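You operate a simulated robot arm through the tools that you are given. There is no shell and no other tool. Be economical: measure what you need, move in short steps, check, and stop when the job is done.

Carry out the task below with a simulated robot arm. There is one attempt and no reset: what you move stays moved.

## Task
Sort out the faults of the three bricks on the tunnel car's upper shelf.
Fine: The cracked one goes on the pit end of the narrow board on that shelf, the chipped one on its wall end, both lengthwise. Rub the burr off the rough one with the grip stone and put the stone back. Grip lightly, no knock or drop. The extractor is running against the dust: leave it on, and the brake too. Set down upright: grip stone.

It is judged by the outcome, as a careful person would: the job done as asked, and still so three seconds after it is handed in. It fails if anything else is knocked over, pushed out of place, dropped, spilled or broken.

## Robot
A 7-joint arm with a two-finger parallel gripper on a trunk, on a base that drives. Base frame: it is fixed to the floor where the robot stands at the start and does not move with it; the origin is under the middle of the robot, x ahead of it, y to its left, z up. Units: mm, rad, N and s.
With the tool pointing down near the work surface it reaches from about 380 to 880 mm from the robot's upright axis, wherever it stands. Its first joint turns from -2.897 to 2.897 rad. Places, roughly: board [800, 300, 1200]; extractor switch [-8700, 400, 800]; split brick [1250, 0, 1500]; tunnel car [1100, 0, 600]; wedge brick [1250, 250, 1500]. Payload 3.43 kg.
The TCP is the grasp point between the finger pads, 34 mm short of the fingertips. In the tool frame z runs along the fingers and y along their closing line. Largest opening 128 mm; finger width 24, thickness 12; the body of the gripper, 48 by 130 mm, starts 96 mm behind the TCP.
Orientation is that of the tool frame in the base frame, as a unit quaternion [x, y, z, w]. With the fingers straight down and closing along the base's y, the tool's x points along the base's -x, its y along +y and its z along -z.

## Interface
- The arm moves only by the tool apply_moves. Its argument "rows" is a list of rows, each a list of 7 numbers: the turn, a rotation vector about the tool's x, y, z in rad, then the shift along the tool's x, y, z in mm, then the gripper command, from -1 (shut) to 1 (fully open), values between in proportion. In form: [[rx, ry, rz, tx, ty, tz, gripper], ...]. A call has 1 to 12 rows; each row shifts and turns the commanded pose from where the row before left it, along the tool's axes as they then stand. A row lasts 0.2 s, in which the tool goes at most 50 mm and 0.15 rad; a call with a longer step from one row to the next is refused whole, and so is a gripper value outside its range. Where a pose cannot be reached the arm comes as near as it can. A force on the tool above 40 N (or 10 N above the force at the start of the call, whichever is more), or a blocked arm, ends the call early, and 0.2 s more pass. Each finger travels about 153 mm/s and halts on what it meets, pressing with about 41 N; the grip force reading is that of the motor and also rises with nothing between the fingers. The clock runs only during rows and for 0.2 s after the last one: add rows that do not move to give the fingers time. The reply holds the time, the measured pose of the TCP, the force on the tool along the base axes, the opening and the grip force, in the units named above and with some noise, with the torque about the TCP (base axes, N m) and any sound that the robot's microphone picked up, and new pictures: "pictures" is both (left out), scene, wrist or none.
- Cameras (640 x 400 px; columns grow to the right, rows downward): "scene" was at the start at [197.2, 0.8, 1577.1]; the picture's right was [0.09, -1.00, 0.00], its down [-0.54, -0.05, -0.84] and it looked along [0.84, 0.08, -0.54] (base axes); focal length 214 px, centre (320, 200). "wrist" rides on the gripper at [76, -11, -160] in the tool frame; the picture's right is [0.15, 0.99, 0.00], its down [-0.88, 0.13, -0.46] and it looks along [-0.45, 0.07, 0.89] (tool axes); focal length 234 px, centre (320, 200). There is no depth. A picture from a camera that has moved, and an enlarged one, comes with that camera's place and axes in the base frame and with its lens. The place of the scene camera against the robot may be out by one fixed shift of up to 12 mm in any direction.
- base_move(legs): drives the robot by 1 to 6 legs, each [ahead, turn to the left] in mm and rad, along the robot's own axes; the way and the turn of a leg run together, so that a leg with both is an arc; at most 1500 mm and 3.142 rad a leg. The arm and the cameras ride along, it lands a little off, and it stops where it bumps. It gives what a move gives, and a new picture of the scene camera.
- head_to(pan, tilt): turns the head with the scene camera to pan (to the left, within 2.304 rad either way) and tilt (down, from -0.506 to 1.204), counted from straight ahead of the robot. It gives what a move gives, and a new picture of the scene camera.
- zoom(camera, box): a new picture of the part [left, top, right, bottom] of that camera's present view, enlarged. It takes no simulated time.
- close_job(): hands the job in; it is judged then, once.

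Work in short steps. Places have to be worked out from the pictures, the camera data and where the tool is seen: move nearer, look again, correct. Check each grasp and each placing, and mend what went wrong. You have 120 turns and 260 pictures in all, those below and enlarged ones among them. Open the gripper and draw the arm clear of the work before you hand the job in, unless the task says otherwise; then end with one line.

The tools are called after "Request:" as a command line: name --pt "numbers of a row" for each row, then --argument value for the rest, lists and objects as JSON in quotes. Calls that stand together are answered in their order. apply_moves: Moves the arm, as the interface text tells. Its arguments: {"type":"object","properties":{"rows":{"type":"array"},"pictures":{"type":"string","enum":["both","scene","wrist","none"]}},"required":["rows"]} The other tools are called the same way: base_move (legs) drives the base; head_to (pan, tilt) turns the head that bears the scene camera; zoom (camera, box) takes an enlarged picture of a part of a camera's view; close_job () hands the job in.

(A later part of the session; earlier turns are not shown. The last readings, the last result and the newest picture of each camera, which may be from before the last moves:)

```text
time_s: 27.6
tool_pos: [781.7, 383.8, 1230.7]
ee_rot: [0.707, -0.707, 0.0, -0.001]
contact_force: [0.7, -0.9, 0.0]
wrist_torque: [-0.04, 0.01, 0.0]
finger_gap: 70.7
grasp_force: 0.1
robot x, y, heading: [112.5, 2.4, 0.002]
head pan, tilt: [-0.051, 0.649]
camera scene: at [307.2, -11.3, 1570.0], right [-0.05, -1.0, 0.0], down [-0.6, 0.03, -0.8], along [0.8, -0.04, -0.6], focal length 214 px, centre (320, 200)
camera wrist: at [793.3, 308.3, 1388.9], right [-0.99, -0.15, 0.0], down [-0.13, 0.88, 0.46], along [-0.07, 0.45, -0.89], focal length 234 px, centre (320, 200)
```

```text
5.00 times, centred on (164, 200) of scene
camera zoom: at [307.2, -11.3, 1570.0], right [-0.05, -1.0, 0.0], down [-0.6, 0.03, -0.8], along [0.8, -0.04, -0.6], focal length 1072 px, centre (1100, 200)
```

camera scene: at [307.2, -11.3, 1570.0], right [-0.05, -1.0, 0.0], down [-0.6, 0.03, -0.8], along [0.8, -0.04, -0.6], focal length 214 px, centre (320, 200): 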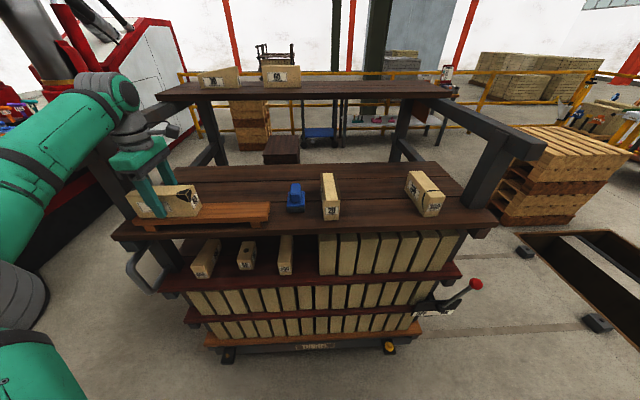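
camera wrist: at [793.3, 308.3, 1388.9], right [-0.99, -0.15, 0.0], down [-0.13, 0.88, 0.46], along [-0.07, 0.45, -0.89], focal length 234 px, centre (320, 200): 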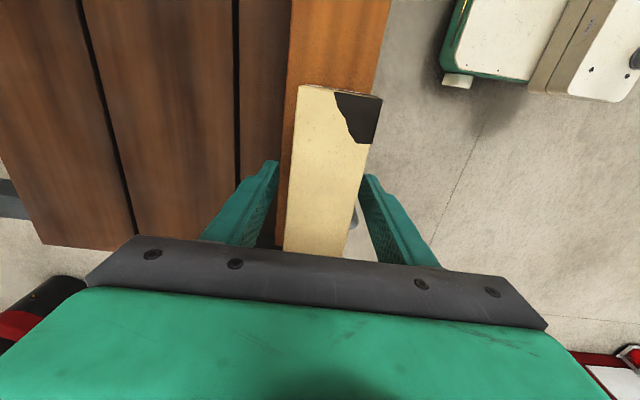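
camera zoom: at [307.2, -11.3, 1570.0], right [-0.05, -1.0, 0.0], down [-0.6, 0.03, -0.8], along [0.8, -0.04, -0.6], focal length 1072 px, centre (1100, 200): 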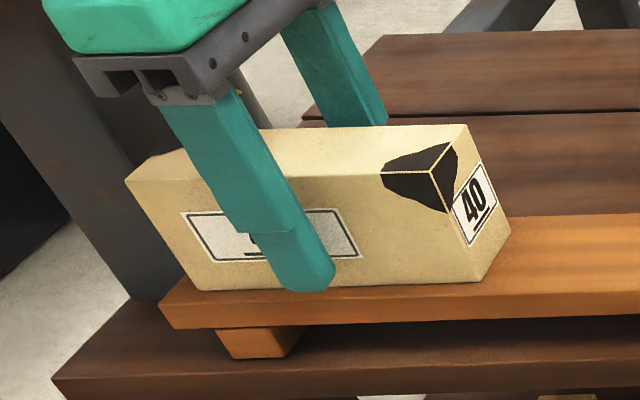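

Brick 40 sits squarely at the wall end. I rise and travel back right for brick 300.

Request:
apply_moves --pt "0 0 0 0 0 -40 0.1" --pt "0 0 0 0 0 -45 0.2" --pt "0 0 0 45 0 -15 0.3" --pt "0 0 0 48 0 0 0.3" --pt "0 0 0 48 0 0 0.3" --pt "0 0 0 48 0 0 0.3" --pt "0 0 0 48 0 0 0.3" --pt "0 0 0 48 0 0 0.3" --pt "0 0 0 48 0 0 0.3" --pt "0 0 0 48 0 0 0.3" --pt "0 0 0 48 0 0 0.3" --pt "0 0 0 48 0 0 0.3" --pictures "none"

Request:
apply_moves --pt "0 0 0.143 0 0 0 0.3" --pt "0 0 0.143 0 0 0 0.3" --pt "0 0 0.143 0 0 0 0.3" --pt "0 0 0.143 0 0 0 0.3" --pt "0 0 0.143 0 0 0 0.3" --pt "0 0 0.143 0 0 0 0.3" --pt "0 0 0.143 0 0 0 0.3" --pt "0 0 0.143 0 0 0 0.3" --pt "0 0 0.143 0 0 0 0.3" --pt "0 0 0.143 0 0 0 0.3" --pt "0 0 0.1408 0 0 0 0.3" --pt "0 0 0 0 0 0 0.3" --pictures "both"

```text
time_s: 30.2
tool_pos: [782.3, -93.1, 1329.7]
ee_rot: [0.708, -0.706, 0.001, 0.0]
contact_force: [0.4, 0.7, 0.2]
wrist_torque: [-0.11, 0.0, -0.01]
finger_gap: 83.2
grasp_force: 0.1
robot x, y, heading: [115.4, -0.7, -0.001]
head pan, tilt: [-0.051, 0.649]
```

```text
time_s: 32.8
tool_pos: [782.4, -94.0, 1330.2]
ee_rot: [0.001, 1.0, 0.0, 0.0]
contact_force: [0.4, 0.2, 0.1]
wrist_torque: [-0.01, 0.0, 0.0]
finger_gap: 83.3
grasp_force: 0.1
robot x, y, heading: [114.2, -2.0, 0.005]
head pan, tilt: [-0.051, 0.649]
camera scene: at [307.3, -11.4, 1570.0], right [-0.05, -1.0, 0.0], down [-0.6, 0.03, -0.8], along [0.8, -0.04, -0.6], focal length 214 px, centre (320, 200)
camera wrist: at [706.4, -104.5, 1488.3], right [-0.15, 0.99, 0.0], down [0.88, 0.13, 0.46], along [0.45, 0.07, -0.89], focal length 234 px, centre (320, 200)
```

scene: 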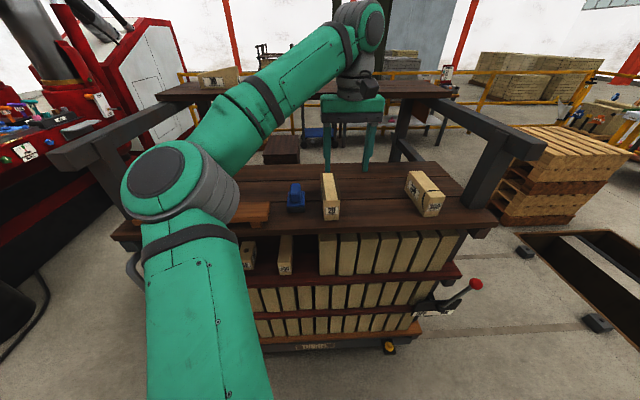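
wrist: 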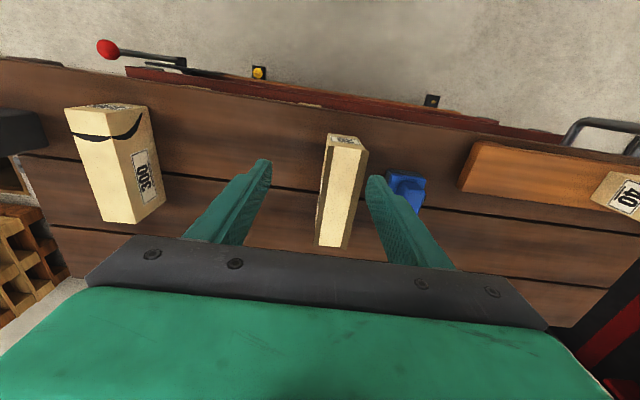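

Next I go above brick 300 (~(840, −358)).

Request:
apply_moves --pt "0 0 0 -8 -43 0 0.4" --pt "0 0 0 -8 -44 0 0.4" --pt "0 0 0 -8 -44 0 0.4" --pt "0 0 0 -8 -44 0 0.4" --pt "0 0 0 -8 -44 0 0.4" --pt "0 0 0 -8 -44 0 0.4" --pt "0 0 0 0 0 20 0.4" --pt "0 0 0 0 0 0 0.4" --pt "0 0 0 0 0 0 0.4" --pictures "both"

Request:
zoom --camera "wrist" --box '[220, 60, 420, 260]'

Request:
zoom --camera "scene" --box '[340, 130, 500, 230]'

```text
time_s: 34.8
tool_pos: [829.0, -355.5, 1309.8]
ee_rot: [0.0, 1.0, 0.001, 0.0]
contact_force: [-0.1, 0.1, -0.6]
wrist_torque: [0.0, -0.02, -0.03]
finger_gap: 89.5
grasp_force: 0.1
robot x, y, heading: [109.4, 0.2, 0.003]
head pan, tilt: [-0.051, 0.649]
camera scene: at [306.6, -11.0, 1570.0], right [-0.05, -1.0, 0.0], down [-0.6, 0.03, -0.8], along [0.8, -0.04, -0.6], focal length 214 px, centre (320, 200)
camera wrist: at [754.3, -367.4, 1468.2], right [-0.15, 0.99, 0.0], down [0.88, 0.13, 0.46], along [0.45, 0.07, -0.89], focal length 234 px, centre (320, 200)
```

scene: 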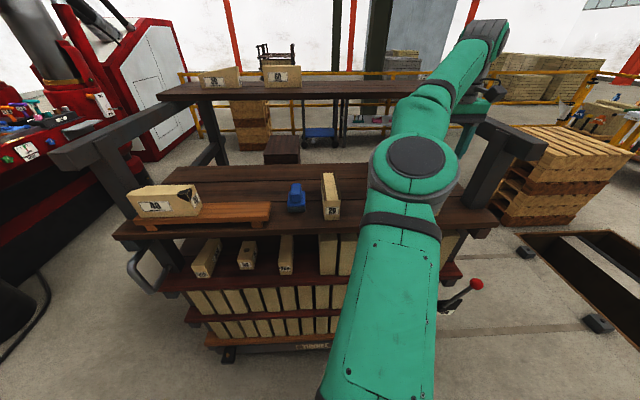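
wrist: 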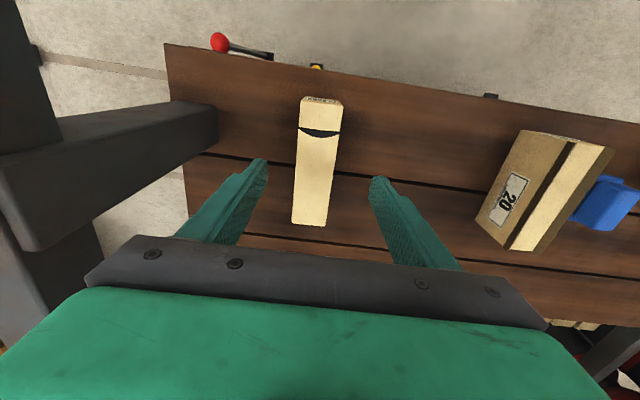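

```text
2.00 times, centred on (320, 160) of wrist
camera zoom: at [754.3, -367.4, 1468.2], right [-0.15, 0.99, 0.0], down [0.88, 0.13, 0.46], along [0.45, 0.07, -0.89], focal length 468 px, centre (320, 280)
```

zoom: 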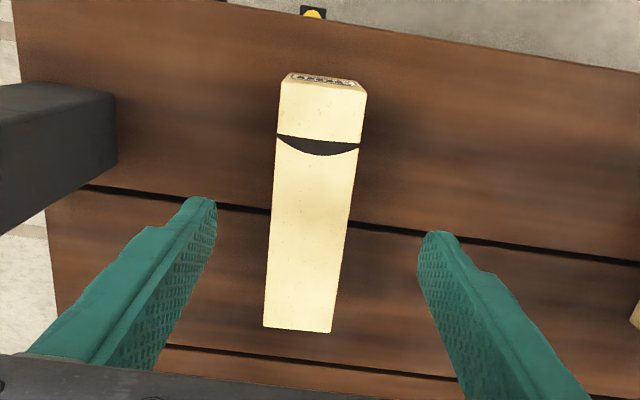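

```text
4.00 times, centred on (420, 180) of scene
camera zoom: at [306.6, -11.0, 1570.0], right [-0.05, -1.0, 0.0], down [-0.6, 0.03, -0.8], along [0.8, -0.04, -0.6], focal length 858 px, centre (-80, 280)
```

zoom: 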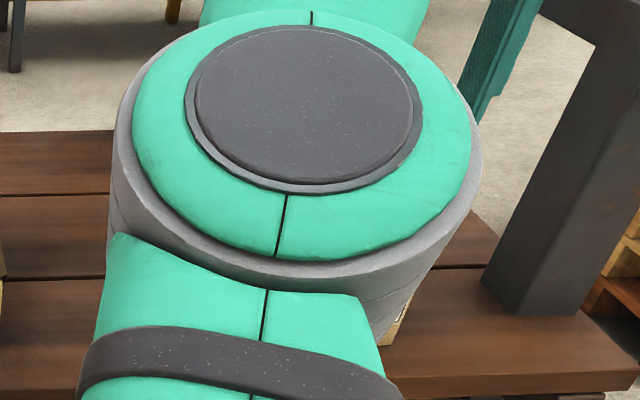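

Brick 300's centre is about (850, −359) with ~0.03 rad yaw; the crack lies 30–40 mm from the front, so I grip at the centre, clear of it. The frame post is 65 mm off the gripper body. Descend partway and look.

Request:
apply_moves --pt "0 0 -0.03 0 0 0 0.4" --pt "0 0 0 -23 -4 0 0.3" --pt "0 0 0 0 0 30 0.3" --pt "0 0 0 0 0 30 0.3" --pt "0 0 0 0 0 25 0.3" --pt "0 0 0 0 0 0 0.3" --pt "0 0 0 0 0 0 0.3" --pictures "wrist"

```text
time_s: 36.4
tool_pos: [839.6, -358.5, 1225.3]
ee_rot: [-0.015, 1.0, 0.001, 0.0]
contact_force: [0.4, -0.3, -0.3]
wrist_torque: [0.01, -0.01, -0.03]
finger_gap: 83.2
grasp_force: 0.1
out of reach, approached as far as the arm can: row 2
robot x, y, heading: [111.9, -1.9, 0.004]
head pan, tilt: [-0.051, 0.649]
camera wrist: at [764.6, -371.0, 1383.3], right [-0.18, 0.98, 0.0], down [0.88, 0.16, 0.46], along [0.45, 0.08, -0.89], focal length 234 px, centre (320, 200)
```

wrist: 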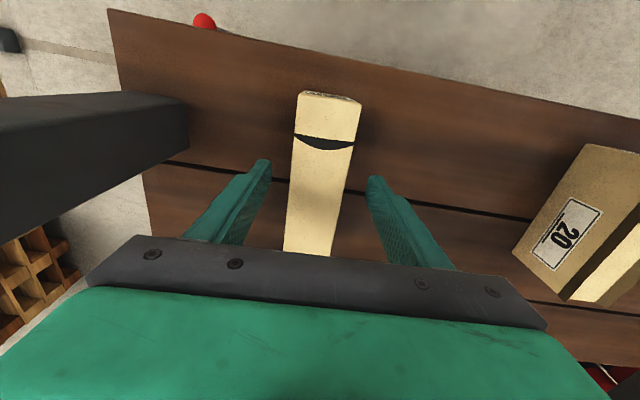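

Reach limited x to 840; I try the remaining 10 mm at this lower height and descend to grip height.

Request:
apply_moves --pt "0 0 0 -9 0 0 0.3" --pt "0 0 0 0 0 19 0.3" --pt "0 0 0 0 0 19 0.2" --pt "0 0 0 0 0 0 0.1" --pt "0 0 0 0 0 0 0.1" --pictures "wrist"

```text
time_s: 37.6
tool_pos: [849.2, -357.7, 1186.6]
ee_rot: [-0.015, 1.0, 0.001, 0.0]
contact_force: [-0.7, 0.4, 0.5]
wrist_torque: [-0.02, 0.01, -0.01]
finger_gap: 70.5
grasp_force: 0.0
robot x, y, heading: [110.7, 0.8, 0.001]
head pan, tilt: [-0.051, 0.649]
camera wrist: at [774.3, -370.6, 1344.5], right [-0.18, 0.98, 0.0], down [0.88, 0.16, 0.46], along [0.45, 0.08, -0.89], focal length 234 px, centre (320, 200)
```

wrist: 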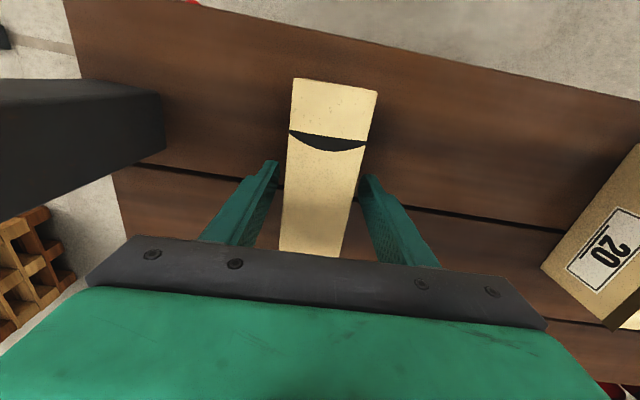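

Centred; close gently and trial lift.

Request:
apply_moves --pt "0 0 0 0 0 0 -0.1" --pt "0 0 0 0 0 0 -0.2" --pt "0 0 0 0 0 0 -0.27" --pt "0 0 0 0 0 0 -0.3" --pt "0 0 0 0 0 0 -0.33" --pt "0 0 0 0 0 0 -0.33" --pictures "none"

Request:
apply_moves --pt "0 0 0 0 0 -4 -0.34" --pt "0 0 0 0 0 -6 -0.34" --pt "0 0 0 0 0 -10 -0.34" --pt "0 0 0 0 0 0 -0.34" --pictures "wrist"

```text
time_s: 39.0
tool_pos: [849.7, -357.5, 1187.2]
ee_rot: [-0.015, 1.0, 0.0, 0.0]
contact_force: [-0.7, -3.1, 3.5]
wrist_torque: [-0.27, -0.01, -0.02]
finger_gap: 45.0
grasp_force: 22.4
robot x, y, heading: [114.4, 2.2, -0.002]
head pan, tilt: [-0.051, 0.649]
```

```text
time_s: 40.0
tool_pos: [850.9, -356.4, 1206.0]
ee_rot: [-0.015, 1.0, 0.0, 0.0]
contact_force: [0.3, -0.9, -4.4]
wrist_torque: [-0.03, -0.02, -0.04]
finger_gap: 44.9
grasp_force: 22.4
robot x, y, heading: [109.7, 0.4, 0.001]
head pan, tilt: [-0.051, 0.649]
camera wrist: at [774.7, -370.6, 1365.0], right [-0.18, 0.98, 0.0], down [0.88, 0.16, 0.46], along [0.45, 0.08, -0.89], focal length 234 px, centre (320, 200)
```

wrist: 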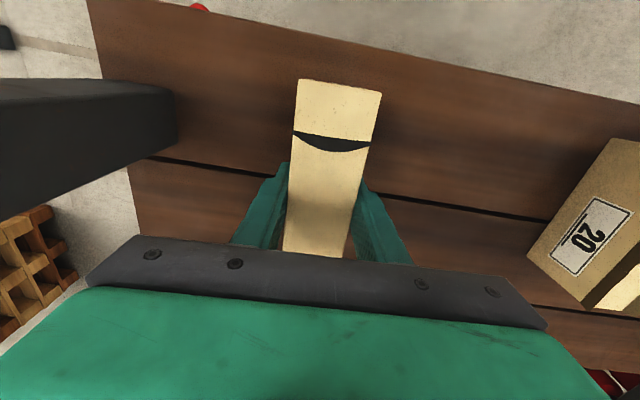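

Brick 300 lifted cleanly. I raise it and carry it left.

Request:
apply_moves --pt "0 0 0 5 0 -30 -0.34" --pt "0 0 0 12 0 -42 -0.34" --pt "0 0 0 12 0 -35 -0.34" --pt "0 0 0 3 35 0 -0.34" --pt "0 0 0 3 45 0 -0.34" --pt "0 0 0 3 45 0 -0.34" --pt "0 0 0 3 45 0 -0.34" --pt "0 0 0 3 45 0 -0.34" --pt "0 0 0 3 45 0 -0.34" --pt "0 0 0 3 45 0 -0.34" --pt "0 0 0 3 45 0 -0.34" --pt "0 0 0 3 45 0 -0.34" --pictures "none"

Request:
apply_moves --pt "0 0 -0.14 0 0 0 -0.34" --pt "0 0 -0.14 0 0 0 -0.34" --pt "0 0 -0.14 0 0 0 -0.34" --pt "0 0 -0.14 0 0 0 -0.34" --pt "0 0 -0.14 0 0 0 -0.34" --pt "0 0 -0.14 0 0 0 -0.34" --pt "0 0 -0.14 0 0 0 -0.34" --pt "0 0 -0.14 0 0 0 -0.34" --pt "0 0 -0.14 0 0 0 -0.34" --pt "0 0 -0.14 0 0 0 -0.34" --pt "0 0 -0.1408 0 0 0 -0.34" --pt "0 0 0 0 0 0 -0.34" --pictures "scene"

```text
time_s: 42.6
tool_pos: [782.6, 36.3, 1312.4]
ee_rot: [-0.016, 1.0, 0.002, -0.001]
contact_force: [0.4, 0.3, -5.0]
wrist_torque: [0.02, 0.05, 0.0]
finger_gap: 44.9
grasp_force: 22.1
robot x, y, heading: [114.2, 0.6, -0.0]
head pan, tilt: [-0.051, 0.649]
```

```text
time_s: 45.2
tool_pos: [781.2, 37.4, 1314.0]
ee_rot: [0.709, -0.705, -0.001, -0.001]
contact_force: [-0.3, -0.1, -5.5]
wrist_torque: [0.01, -0.04, 0.01]
finger_gap: 44.9
grasp_force: 22.0
robot x, y, heading: [110.3, -5.4, 0.004]
head pan, tilt: [-0.051, 0.649]
camera scene: at [306.6, -11.0, 1570.0], right [-0.05, -1.0, 0.0], down [-0.6, 0.03, -0.8], along [0.8, -0.04, -0.6], focal length 214 px, centre (320, 200)
```

scene: 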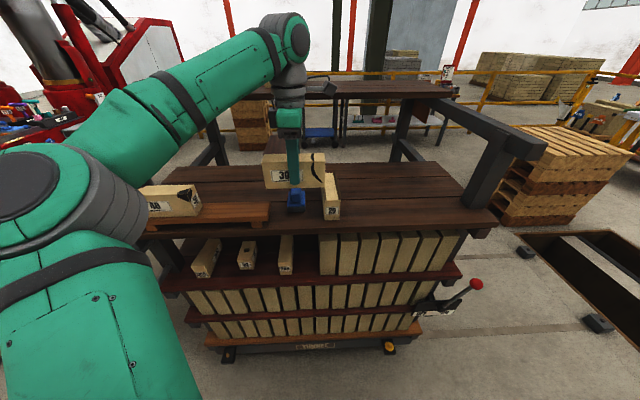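

Carry to above the pit end (777, 205) and lower to ~25 mm above contact height.

Request:
apply_moves --pt "0 0 0 -42 2 0 -0.34" --pt "0 0 0 -42 2 0 -0.34" --pt "0 0 0 -42 0 0 -0.34" --pt "0 0 0 -42 0 0 -0.34" --pt "0 0 0 0 0 25 -0.34" --pt "0 0 0 0 0 20 -0.34" --pt "0 0 0 0 0 12 -0.34" --pt "0 0 0 0 0 0 -0.34" --pictures "both"

Request:
zoom --camera "scene" --box '[120, 140, 312, 260]'

```text
time_s: 47.0
tool_pos: [778.5, 203.5, 1257.1]
ee_rot: [-0.707, 0.708, 0.0, 0.0]
contact_force: [0.2, -1.1, -4.9]
wrist_torque: [-0.02, 0.01, -0.03]
finger_gap: 44.9
grasp_force: 22.0
robot x, y, heading: [111.6, 1.7, 0.004]
head pan, tilt: [-0.051, 0.649]
camera scene: at [307.4, -11.3, 1570.0], right [-0.05, -1.0, 0.0], down [-0.6, 0.03, -0.8], along [0.8, -0.04, -0.6], focal length 214 px, centre (320, 200)
camera wrist: at [789.8, 128.4, 1414.8], right [-0.99, -0.15, 0.0], down [-0.13, 0.88, 0.46], along [-0.07, 0.45, -0.89], focal length 234 px, centre (320, 200)
```

scene: 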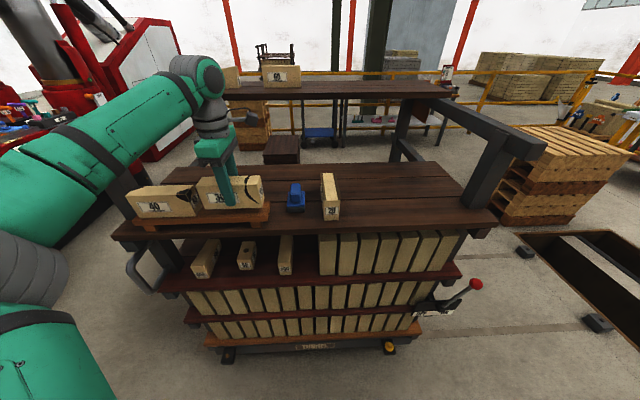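
wrist: 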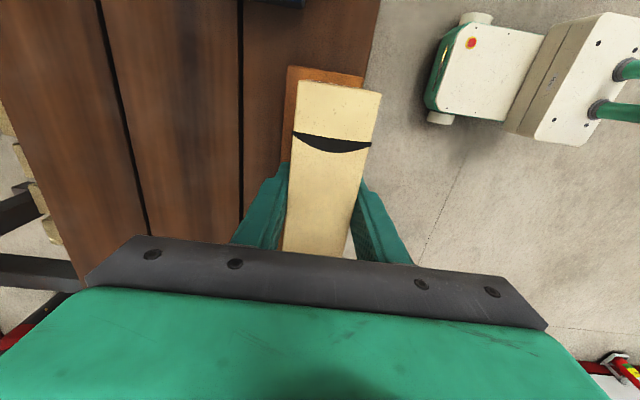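

```text
3.33 times, centred on (216, 200) of scene
camera zoom: at [307.4, -11.3, 1570.0], right [-0.05, -1.0, 0.0], down [-0.6, 0.03, -0.8], along [0.8, -0.04, -0.6], focal length 715 px, centre (667, 200)
```

zoom: 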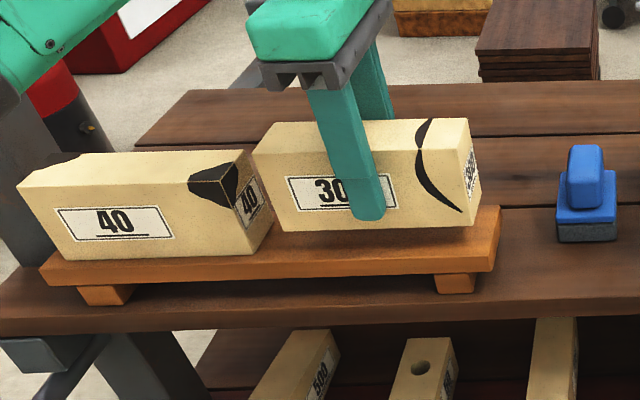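

Well aligned over the pit end. Lower slowly to contact near TCP z 1232.

Request:
apply_moves --pt "0 0 0 0 0 6 -0.34" --pt "0 0 0 0 0 6 -0.34" --pt "0 0 0 0 0 5 -0.34" --pt "0 0 0 0 0 3 -0.34" --pt "0 0 0 0 0 2 -0.34" --pt "0 0 0 0 0 1 -0.34" --pt "0 0 0 0 0 0.7 -0.34" --pt "0 0 0 0 0 0 -0.34" --pictures "none"

```text
time_s: 48.8
tool_pos: [777.7, 203.5, 1233.6]
ee_rot: [-0.707, 0.707, 0.0, 0.0]
contact_force: [-0.7, -0.2, -5.2]
wrist_torque: [-0.04, -0.01, 0.02]
finger_gap: 45.0
grasp_force: 22.4
robot x, y, heading: [111.8, 4.0, 0.0]
head pan, tilt: [-0.051, 0.649]
```

Request:
apply_moves --pt "0 0 0 0 0 0.8 -0.34" --pt "0 0 0 0 0 0.7 -0.34" --pt "0 0 0 0 0 0 -0.34" --pictures "none"

```text
time_s: 49.6
tool_pos: [778.1, 203.6, 1231.2]
ee_rot: [-0.707, 0.707, 0.0, 0.001]
contact_force: [-0.4, 0.0, -4.4]
wrist_torque: [0.02, 0.0, 0.01]
finger_gap: 45.0
grasp_force: 22.4
robot x, y, heading: [112.8, 0.8, -0.003]
head pan, tilt: [-0.051, 0.649]
```

Not yet touching; another mm.

Request:
apply_moves --pt "0 0 0 0 0 0.6 -0.34" --pt "0 0 0 0 0 0.5 -0.34" --pt "0 0 0 0 0 0 -0.34" --pictures "none"

```text
time_s: 50.4
tool_pos: [778.1, 203.3, 1230.1]
ee_rot: [-0.706, 0.708, 0.0, 0.0]
contact_force: [-1.0, 0.1, -5.1]
wrist_torque: [0.0, -0.02, -0.01]
finger_gap: 45.1
grasp_force: 22.1
robot x, y, heading: [112.6, -0.7, 0.002]
head pan, tilt: [-0.051, 0.649]
```

Request:
apply_moves --pt "0 0 0 0 0 0.6 -0.34" --pt "0 0 0 0 0 0.5 -0.34" --pt "0 0 0 0 0 0 -0.34" --pictures "none"

Request:
zoom --camera "scene" --box '[170, 170, 282, 240]'

```text
time_s: 51.2
tool_pos: [778.0, 204.5, 1231.4]
ee_rot: [0.707, -0.707, 0.001, -0.001]
contact_force: [-2.2, 4.6, 10.3]
wrist_torque: [-0.55, 0.21, -0.1]
finger_gap: 44.9
grasp_force: 21.9
robot x, y, heading: [111.8, 1.6, -0.001]
head pan, tilt: [-0.051, 0.649]
```

```text
5.71 times, centred on (226, 205) of scene
camera zoom: at [307.1, -11.2, 1570.1], right [-0.05, -1.0, 0.0], down [-0.6, 0.03, -0.8], along [0.8, -0.04, -0.6], focal length 1226 px, centre (857, 171)
```

zoom: 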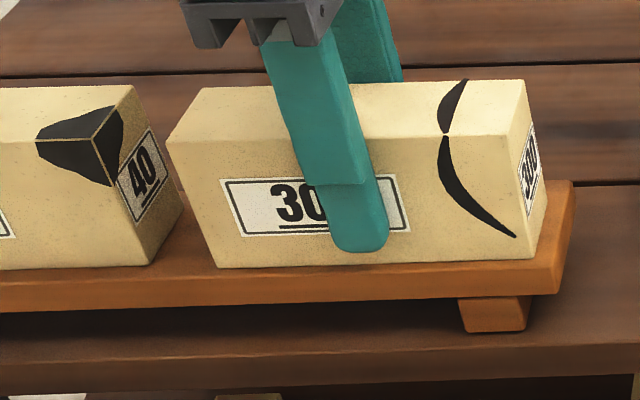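

Contact (10 N). From the wrist geometry the board spans x≈751–816, so I lift 3 mm, shift +6 mm in x to centre it, and set down again.

Request:
apply_moves --pt "0 0 0 0 0 -3 -0.34" --pt "0 0 0 0 -3 0 -0.34" --pt "0 0 0 0 -3 0 -0.34" --pt "0 0 0 0 0 1.5 -0.34" --pt "0 0 0 0 0 0.8 -0.34" --pt "0 0 0 0 0 0 -0.34" --pictures "none"

Request:
apply_moves --pt "0 0 0 0 0 0.6 -0.34" --pt "0 0 0 0 0 0 -0.34" --pictures "wrist"

Request:
zoom --camera "scene" --box '[170, 170, 282, 240]'

```text
time_s: 52.6
tool_pos: [782.8, 203.5, 1230.7]
ee_rot: [0.707, -0.707, -0.001, 0.0]
contact_force: [0.3, -0.7, -3.3]
wrist_torque: [0.11, -0.03, -0.04]
finger_gap: 44.8
grasp_force: 21.9
robot x, y, heading: [112.1, 3.6, 0.003]
head pan, tilt: [-0.051, 0.649]
```

```text
time_s: 53.2
tool_pos: [784.4, 203.6, 1230.7]
ee_rot: [-0.707, 0.707, 0.0, 0.001]
contact_force: [2.6, 2.2, 5.0]
wrist_torque: [-0.05, 0.11, -0.04]
finger_gap: 44.7
grasp_force: 22.6
robot x, y, heading: [116.2, -0.3, 0.004]
head pan, tilt: [-0.051, 0.649]
camera wrist: at [795.0, 128.1, 1388.7], right [-0.99, -0.15, 0.0], down [-0.13, 0.88, 0.46], along [-0.07, 0.45, -0.89], focal length 234 px, centre (320, 200)
```

wrist: 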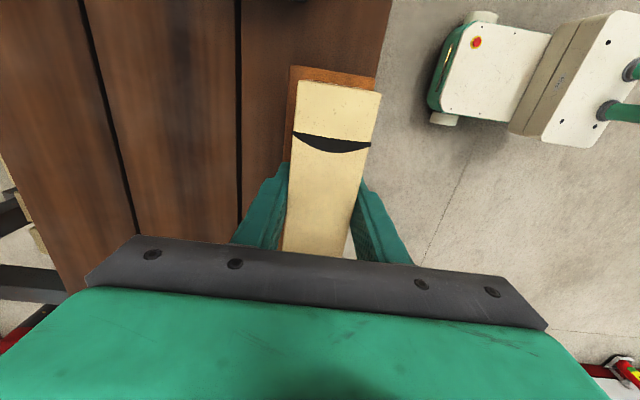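

```text
5.71 times, centred on (226, 205) of scene
camera zoom: at [307.4, -11.3, 1570.0], right [-0.05, -1.0, 0.0], down [-0.6, 0.03, -0.8], along [0.8, -0.04, -0.6], focal length 1226 px, centre (857, 171)
```

zoom: 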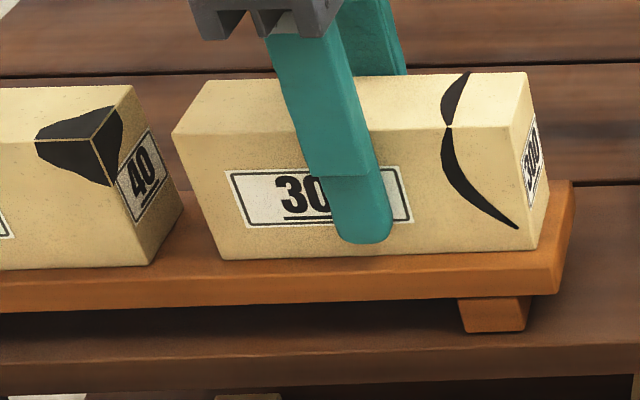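

Contact (net ~10 N), centred on the board. Release gently and check.

Request:
apply_moves --pt "0 0 0 0 0 0 -0.31" --pt "0 0 0 0 0 0 -0.25" --pt "0 0 0 0 0 0 -0.1" --pt "0 0 0 0 0 0 0.1" --pt "0 0 0 0 0 0 0.1" --pt "0 0 0 0 0 -40 0.1" --pt "0 0 0 0 0 -45 0.1" --pt "0 0 0 45 0 0 0.1" --pt "0 0 0 45 0 0 0.1" --pt "0 0 0 0 0 0 0.1" --pictures "both"

Request:
zoom --camera "scene" --box '[110, 150, 302, 270]'

```text
time_s: 55.4
tool_pos: [784.9, 113.5, 1316.0]
ee_rot: [-0.707, 0.707, 0.0, 0.001]
contact_force: [-1.1, 0.0, 0.7]
wrist_torque: [-0.03, 0.01, 0.01]
finger_gap: 70.3
grasp_force: 0.1
robot x, y, heading: [111.9, 1.8, -0.004]
head pan, tilt: [-0.051, 0.649]
camera scene: at [307.3, -11.3, 1570.0], right [-0.05, -1.0, 0.0], down [-0.6, 0.03, -0.8], along [0.8, -0.04, -0.6], focal length 214 px, centre (320, 200)
camera wrist: at [796.5, 38.7, 1473.8], right [-0.99, -0.15, 0.0], down [-0.13, 0.88, 0.46], along [-0.07, 0.45, -0.89], focal length 234 px, centre (320, 200)
```

scene: 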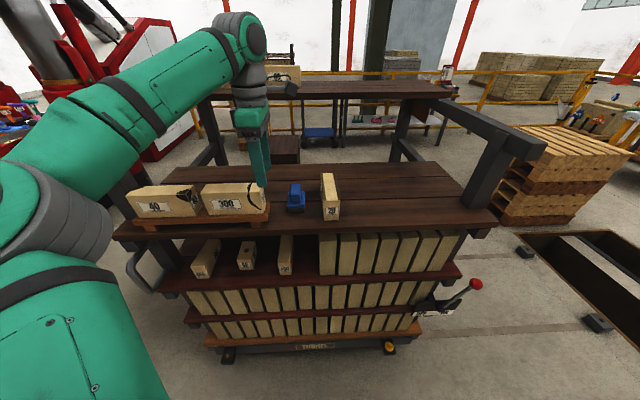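
wrist: 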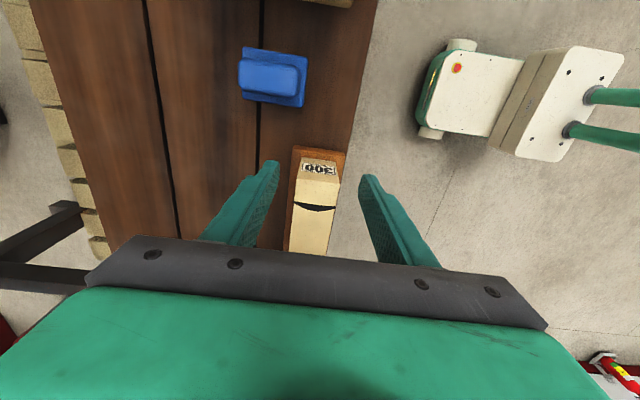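

```text
3.33 times, centred on (206, 210) of scene
camera zoom: at [307.3, -11.3, 1570.0], right [-0.05, -1.0, 0.0], down [-0.6, 0.03, -0.8], along [0.8, -0.04, -0.6], focal length 715 px, centre (700, 167)
```

zoom: 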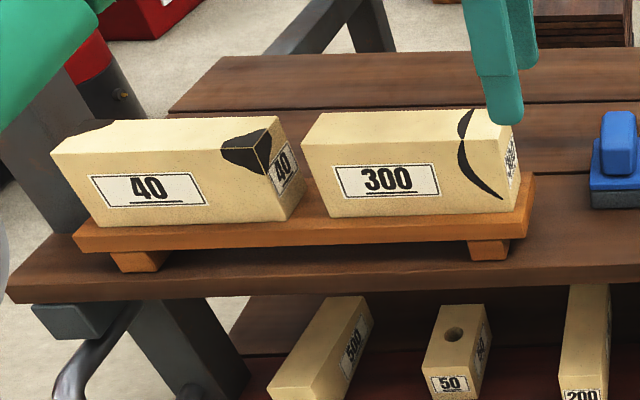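

Both bricks sit properly. Now turn the hand back for the grip stone (centre about (846, 42), handle along x).

Request:
apply_moves --pt "0 0 0.143 0 0 0 0.1" --pt "0 0 0.143 0 0 0 0.1" --pt "0 0 0.143 0 0 0 0.1" --pt "0 0 0.143 0 0 0 0.1" --pt "0 0 0.143 0 0 0 0.1" --pt "0 0 0.143 0 0 0 0.1" --pt "0 0 0.143 0 0 0 0.1" --pt "0 0 0.143 0 0 0 0.1" --pt "0 0 0.143 0 0 0 0.1" --pt "0 0 0.143 0 0 0 0.1" --pt "0 0 0.1408 0 0 0 0.1" --pt "0 0 0 0 0 0 0.1" --pictures "none"

Request:
apply_moves --pt "0 0 0 -30 -36 0 0.1" --pt "0 0 0 -30 -36 0 0.1" --pt "0 0 0 0 0 15 0.1" --pt "0 0 0 0 0 25 0.1" --pt "0 0 0 0 0 0 0.1" --pt "0 0 0 0 0 0 0.1" --pictures "both"

Request:
zoom --camera "wrist" --box '[220, 60, 420, 260]'

Request:
zoom --camera "scene" --box '[250, 150, 378, 230]'

```text
time_s: 58.0
tool_pos: [783.1, 113.1, 1315.4]
ee_rot: [0.0, 1.0, 0.001, -0.001]
contact_force: [-0.4, 0.2, -0.4]
wrist_torque: [-0.02, 0.0, -0.03]
finger_gap: 70.1
grasp_force: 0.1
robot x, y, heading: [112.7, 2.4, 0.003]
head pan, tilt: [-0.051, 0.649]
```

```text
time_s: 59.4
tool_pos: [843.7, 42.5, 1275.6]
ee_rot: [-0.001, 1.0, 0.001, 0.001]
contact_force: [-0.2, -0.2, -0.5]
wrist_torque: [-0.03, -0.01, 0.0]
finger_gap: 70.2
grasp_force: 0.1
robot x, y, heading: [112.2, -2.5, 0.005]
head pan, tilt: [-0.051, 0.649]
camera scene: at [307.1, -11.4, 1570.0], right [-0.05, -1.0, 0.0], down [-0.6, 0.03, -0.8], along [0.8, -0.04, -0.6], focal length 214 px, centre (320, 200)
camera wrist: at [768.4, 30.7, 1433.2], right [-0.15, 0.99, 0.0], down [0.88, 0.13, 0.46], along [0.45, 0.07, -0.89], focal length 234 px, centre (320, 200)
```

scene: 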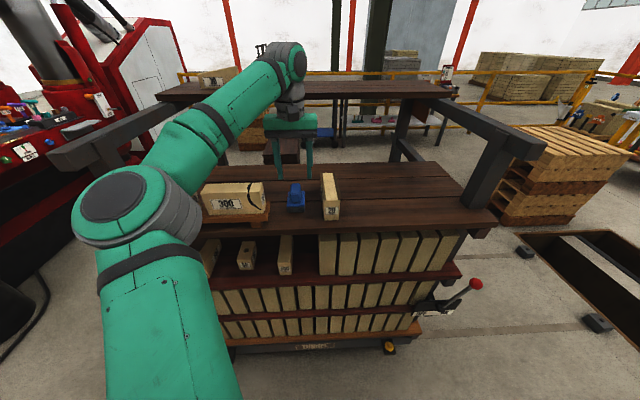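
wrist: 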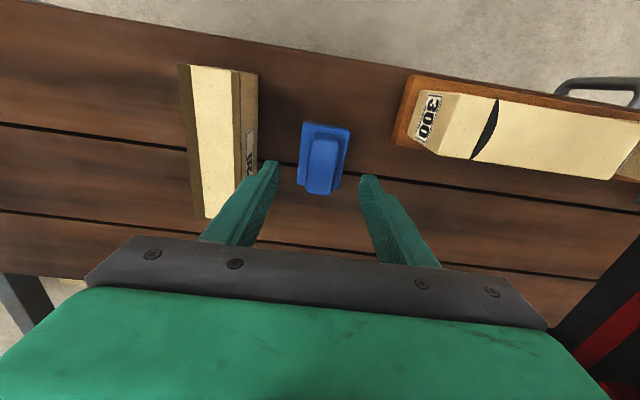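

```text
2.00 times, centred on (320, 160) of wrist
camera zoom: at [768.4, 30.7, 1433.2], right [-0.15, 0.99, 0.0], down [0.88, 0.13, 0.46], along [0.45, 0.07, -0.89], focal length 468 px, centre (320, 280)
```

zoom: 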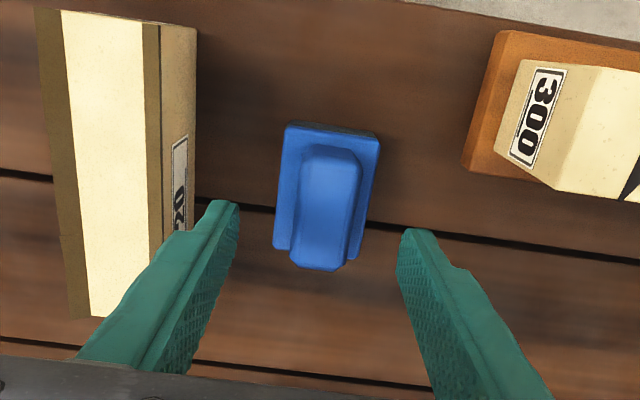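

```text
5.00 times, centred on (314, 190) of scene
camera zoom: at [307.1, -11.4, 1570.0], right [-0.05, -1.0, 0.0], down [-0.6, 0.03, -0.8], along [0.8, -0.04, -0.6], focal length 1072 px, centre (350, 250)
```

zoom: 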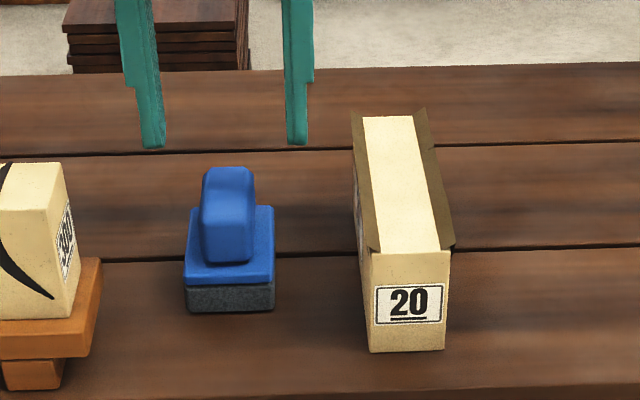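

Stone centre is (846, 44.5), no yaw, handle ~29 mm wide, top around z 1200. I descend to grip the handle with the fingertips.

Request:
apply_moves --pt "0 0 0 -2 2 15 0.0" --pt "0 0 0 0 0 15 -0.1" --pt "0 0 0 0 0 12 -0.15" --pt "0 0 0 0 0 10 -0.15" --pt "0 0 0 0 0 6 -0.15" --pt "0 0 0 0 0 0 -0.15" --pictures "both"

Request:
zoom --camera "scene" --box '[260, 165, 340, 215]'

```text
time_s: 60.8
tool_pos: [847.0, 43.3, 1217.6]
ee_rot: [-0.001, 1.0, 0.0, 0.0]
contact_force: [0.2, 0.8, -0.6]
wrist_torque: [0.01, 0.03, -0.01]
finger_gap: 54.5
grasp_force: 0.0
robot x, y, heading: [111.8, -1.2, 0.003]
head pan, tilt: [-0.051, 0.649]
camera scene: at [307.1, -11.4, 1570.0], right [-0.05, -1.0, 0.0], down [-0.6, 0.03, -0.8], along [0.8, -0.04, -0.6], focal length 214 px, centre (320, 200)
camera wrist: at [770.1, 32.8, 1374.8], right [-0.15, 0.99, 0.0], down [0.88, 0.13, 0.46], along [0.45, 0.07, -0.89], focal length 234 px, centre (320, 200)
```

scene: 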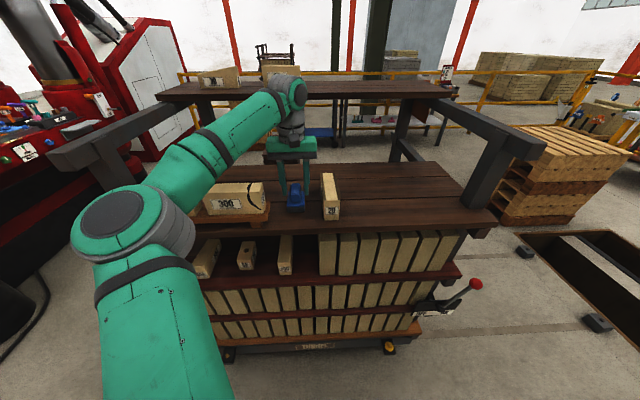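
wrist: 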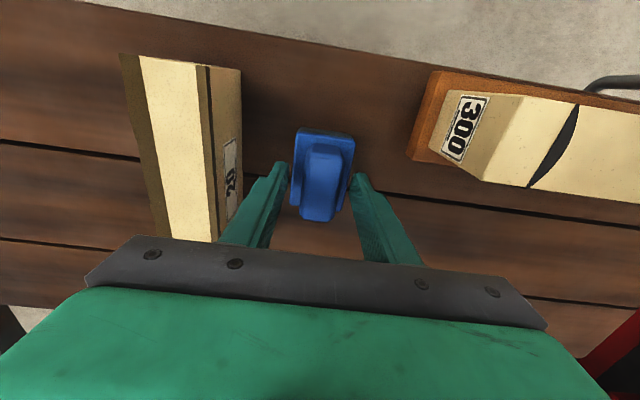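

```text
8.00 times, centred on (300, 190) of scene
camera zoom: at [307.1, -11.4, 1570.0], right [-0.05, -1.0, 0.0], down [-0.6, 0.03, -0.8], along [0.8, -0.04, -0.6], focal length 1716 px, centre (480, 280)
```

zoom: 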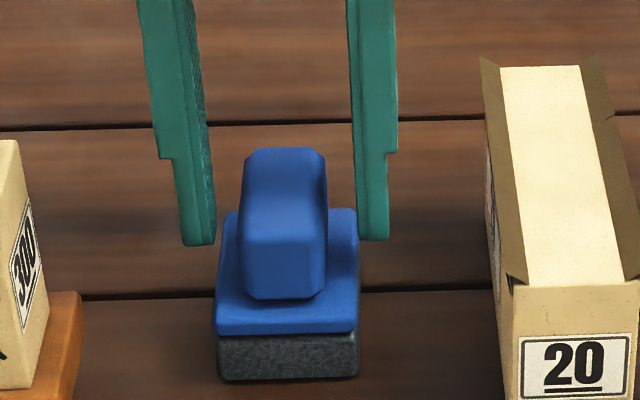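

Tips are ~7 mm above the plate with ~20 mm of handle engaged. Lower 3 mm more and close.

Request:
apply_moves --pt "0 0 0 0 1 3 -0.25" --pt "0 0 0 0 0 0 -0.4" --pt "0 0 0 0 0 0 -0.48" --pt "0 0 0 0 0 0 -0.53" --pt "0 0 0 0 0 0 -0.56" --pt "0 0 0 0 0 0 -0.56" --pictures "none"

```text
time_s: 62.2
tool_pos: [845.0, 44.6, 1213.0]
ee_rot: [0.001, 1.0, 0.001, -0.001]
contact_force: [0.2, 1.6, 0.0]
wrist_torque: [0.01, 0.0, -0.01]
finger_gap: 31.3
grasp_force: 40.6
robot x, y, heading: [114.3, -1.8, 0.001]
head pan, tilt: [-0.051, 0.649]
```

Handle gripped (31.3 mm). I ease to a lighter hold and lift.

Request:
apply_moves --pt "0 0 0 0 0 0 -0.55" --pt "0 0 0 0 0 -4 -0.55" --pt "0 0 0 0 0 -10 -0.55" --pt "0 0 0 0 0 -25 -0.55" --pt "0 0 0 0 0 -40 -0.55" --pt "0 0 0 0 0 0 -0.55" --pictures "both"

Request:
zoom --camera "scene" --box '[250, 130, 378, 210]'

```text
time_s: 63.6
tool_pos: [846.3, 45.0, 1292.4]
ee_rot: [-0.001, 1.0, 0.001, 0.0]
contact_force: [0.0, -0.4, -2.2]
wrist_torque: [0.01, -0.01, 0.0]
finger_gap: 31.2
grasp_force: 41.2
robot x, y, heading: [115.9, 0.0, 0.002]
head pan, tilt: [-0.051, 0.649]
camera scene: at [307.9, -11.3, 1570.0], right [-0.05, -1.0, 0.0], down [-0.6, 0.03, -0.8], along [0.8, -0.04, -0.6], focal length 214 px, centre (320, 200)
camera wrist: at [771.2, 34.1, 1451.5], right [-0.15, 0.99, 0.0], down [0.88, 0.13, 0.46], along [0.45, 0.07, -0.89], focal length 234 px, centre (320, 200)
```

scene: 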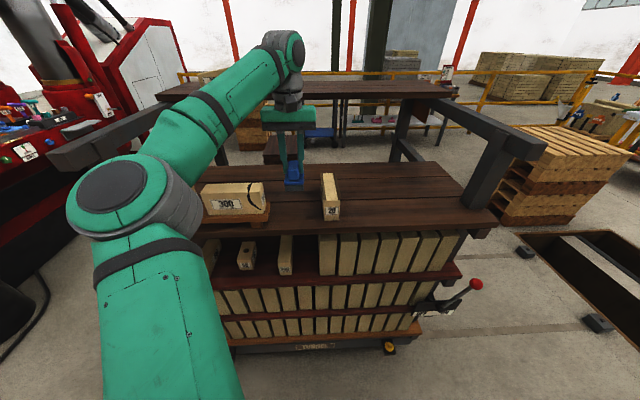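
wrist: 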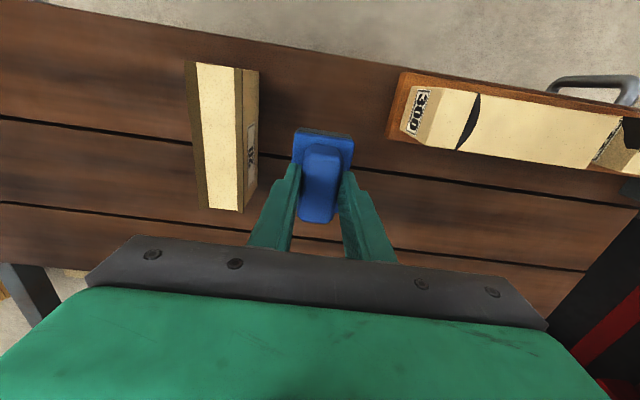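

```text
5.00 times, centred on (314, 170) of scene
camera zoom: at [307.9, -11.3, 1570.0], right [-0.05, -1.0, 0.0], down [-0.6, 0.03, -0.8], along [0.8, -0.04, -0.6], focal length 1072 px, centre (350, 350)
```

zoom: 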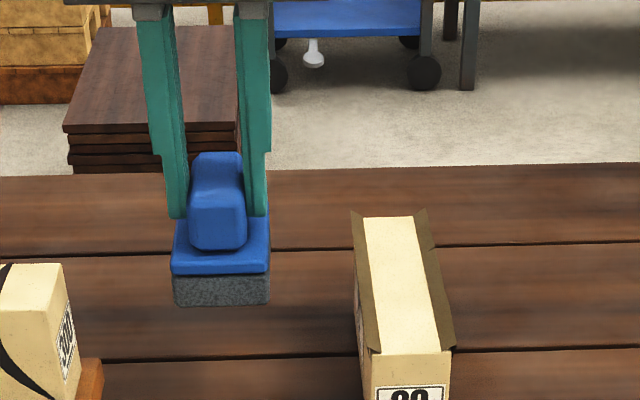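

Stone held (2.2 N). I raise it further, move over brick 20's centre (842, −61), staying above the flash.

Request:
apply_moves --pt "0 0 0 0 0 -28 -0.55" --pt "0 0 0 2 -35 0 -0.55" --pt "0 0 0 2 -35 0 -0.55" --pt "0 0 0 0 -35 0 -0.55" --pt "0 0 0 0 0 0 -0.55" --pt "0 0 0 0 0 0 -0.55" --pictures "both"

Request:
zoom --camera "scene" --box '[280, 145, 376, 205]'

Request:
zoom --camera "wrist" --box '[220, 60, 420, 260]'

```text
time_s: 65.0
tool_pos: [840.8, -62.7, 1321.6]
ee_rot: [0.0, 1.0, 0.001, 0.0]
contact_force: [-1.1, -1.1, -0.5]
wrist_torque: [0.04, -0.05, 0.03]
finger_gap: 31.4
grasp_force: 40.7
robot x, y, heading: [114.6, -2.8, -0.001]
head pan, tilt: [-0.051, 0.649]
camera scene: at [307.0, -11.8, 1570.1], right [-0.05, -1.0, 0.0], down [-0.6, 0.03, -0.8], along [0.8, -0.04, -0.6], focal length 214 px, centre (320, 200)
camera wrist: at [764.6, -73.5, 1479.0], right [-0.15, 0.99, 0.0], down [0.88, 0.13, 0.46], along [0.45, 0.07, -0.89], focal length 234 px, centre (320, 200)
```

scene: 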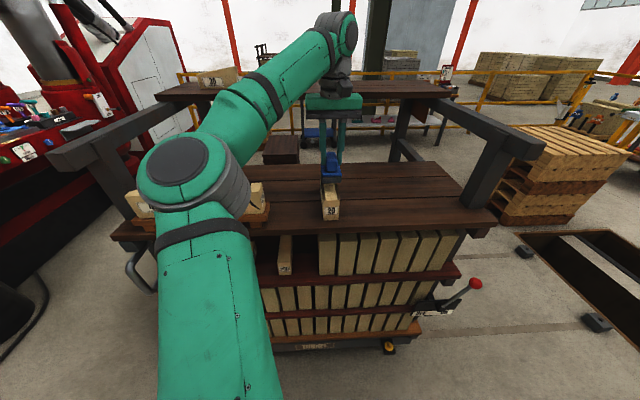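
wrist: 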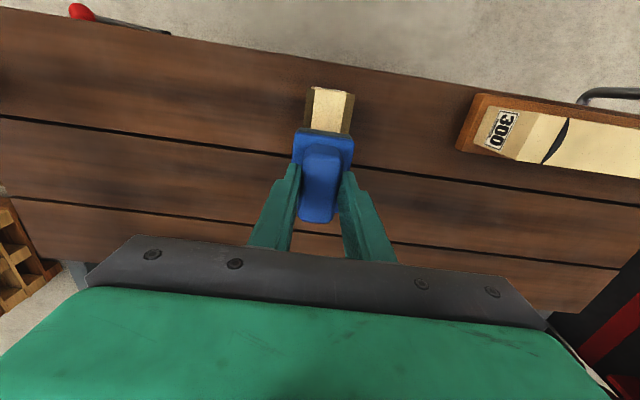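

```text
6.67 times, centred on (328, 175) of scene
camera zoom: at [307.0, -11.8, 1570.1], right [-0.05, -1.0, 0.0], down [-0.6, 0.03, -0.8], along [0.8, -0.04, -0.6], focal length 1430 px, centre (267, 367)
```

zoom: 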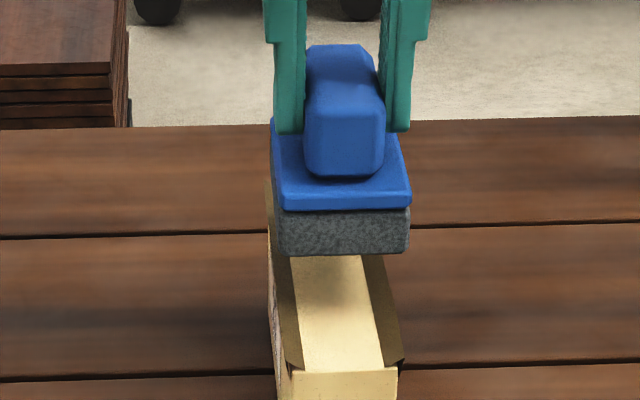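

```text
2.00 times, centred on (320, 160) of wrist
camera zoom: at [764.6, -73.5, 1479.0], right [-0.15, 0.99, 0.0], down [0.88, 0.13, 0.46], along [0.45, 0.07, -0.89], focal length 468 px, centre (320, 280)
```

zoom: 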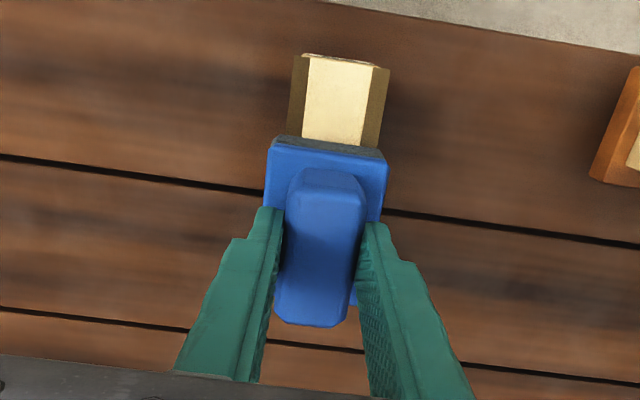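

Stone is above the brick, flash spans y −85…−35. I descend slowly to feel contact.

Request:
apply_moves --pt "0 0 0 0 2 10 -0.55" --pt "0 0 0 0 0 8 -0.55" --pt "0 0 0 0 0 4 -0.55" --pt "0 0 0 0 0 2 -0.55" --pt "0 0 0 0 0 2 -0.55" --pt "0 0 0 0 0 0 -0.55" --pictures "scene"

Request:
zoom --camera "scene" --box '[280, 155, 376, 215]'

```text
time_s: 66.4
tool_pos: [842.8, -59.8, 1294.8]
ee_rot: [0.0, 1.0, 0.0, -0.001]
contact_force: [-0.2, 0.3, -1.3]
wrist_torque: [0.01, 0.0, 0.0]
finger_gap: 31.2
grasp_force: 40.5
robot x, y, heading: [111.8, -1.9, 0.0]
head pan, tilt: [-0.051, 0.649]
camera scene: at [307.6, -11.5, 1570.0], right [-0.05, -1.0, 0.0], down [-0.6, 0.03, -0.8], along [0.8, -0.04, -0.6], focal length 214 px, centre (320, 200)
```

scene: 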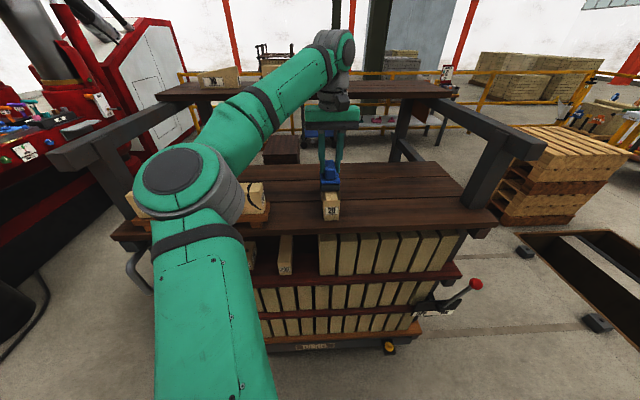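

```text
6.67 times, centred on (328, 185) of scene
camera zoom: at [307.6, -11.5, 1570.0], right [-0.05, -1.0, 0.0], down [-0.6, 0.03, -0.8], along [0.8, -0.04, -0.6], focal length 1430 px, centre (267, 300)
```

zoom: 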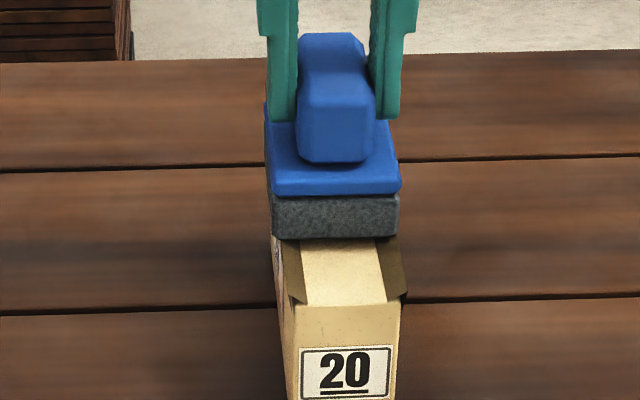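

Close above the flash; continue down by 1 mm steps.

Request:
apply_moves --pt "0 0 0 0 0 1 -0.55" --pt "0 0 0 0 0 1 -0.55" --pt "0 0 0 0 0 1 -0.55" --pt "0 0 0 0 0 0 -0.55" --pictures "none"

```text
time_s: 67.4
tool_pos: [841.8, -58.5, 1291.8]
ee_rot: [0.0, 1.0, 0.001, 0.0]
contact_force: [0.2, -0.2, -2.6]
wrist_torque: [0.01, 0.0, 0.0]
finger_gap: 31.4
grasp_force: 40.6
robot x, y, heading: [113.8, -2.4, 0.0]
head pan, tilt: [-0.051, 0.649]
```

Request:
apply_moves --pt "0 0 0 0 0 1 -0.55" --pt "0 0 0 0 0 1 -0.55" --pt "0 0 0 0 0 0 -0.55" --pictures "none"

Request:
apply_moves --pt "0 0 0 0 0 1 -0.55" --pt "0 0 0 0 0 1 -0.55" --pt "0 0 0 0 0 0 -0.55" --pictures "none"

```text
time_s: 68.2
tool_pos: [842.0, -58.7, 1289.7]
ee_rot: [0.0, 1.0, 0.001, 0.0]
contact_force: [-0.5, 0.8, -2.2]
wrist_torque: [0.0, 0.0, 0.0]
finger_gap: 31.4
grasp_force: 40.9
robot x, y, heading: [109.9, 5.1, -0.001]
head pan, tilt: [-0.051, 0.649]
```

```text
time_s: 69.0
tool_pos: [840.7, -58.8, 1289.4]
ee_rot: [0.0, 1.0, -0.001, 0.001]
contact_force: [1.7, 0.2, 11.2]
wrist_torque: [-0.05, 0.3, -0.02]
finger_gap: 31.2
grasp_force: 41.4
robot x, y, heading: [111.4, -1.2, 0.002]
head pan, tilt: [-0.051, 0.649]
```

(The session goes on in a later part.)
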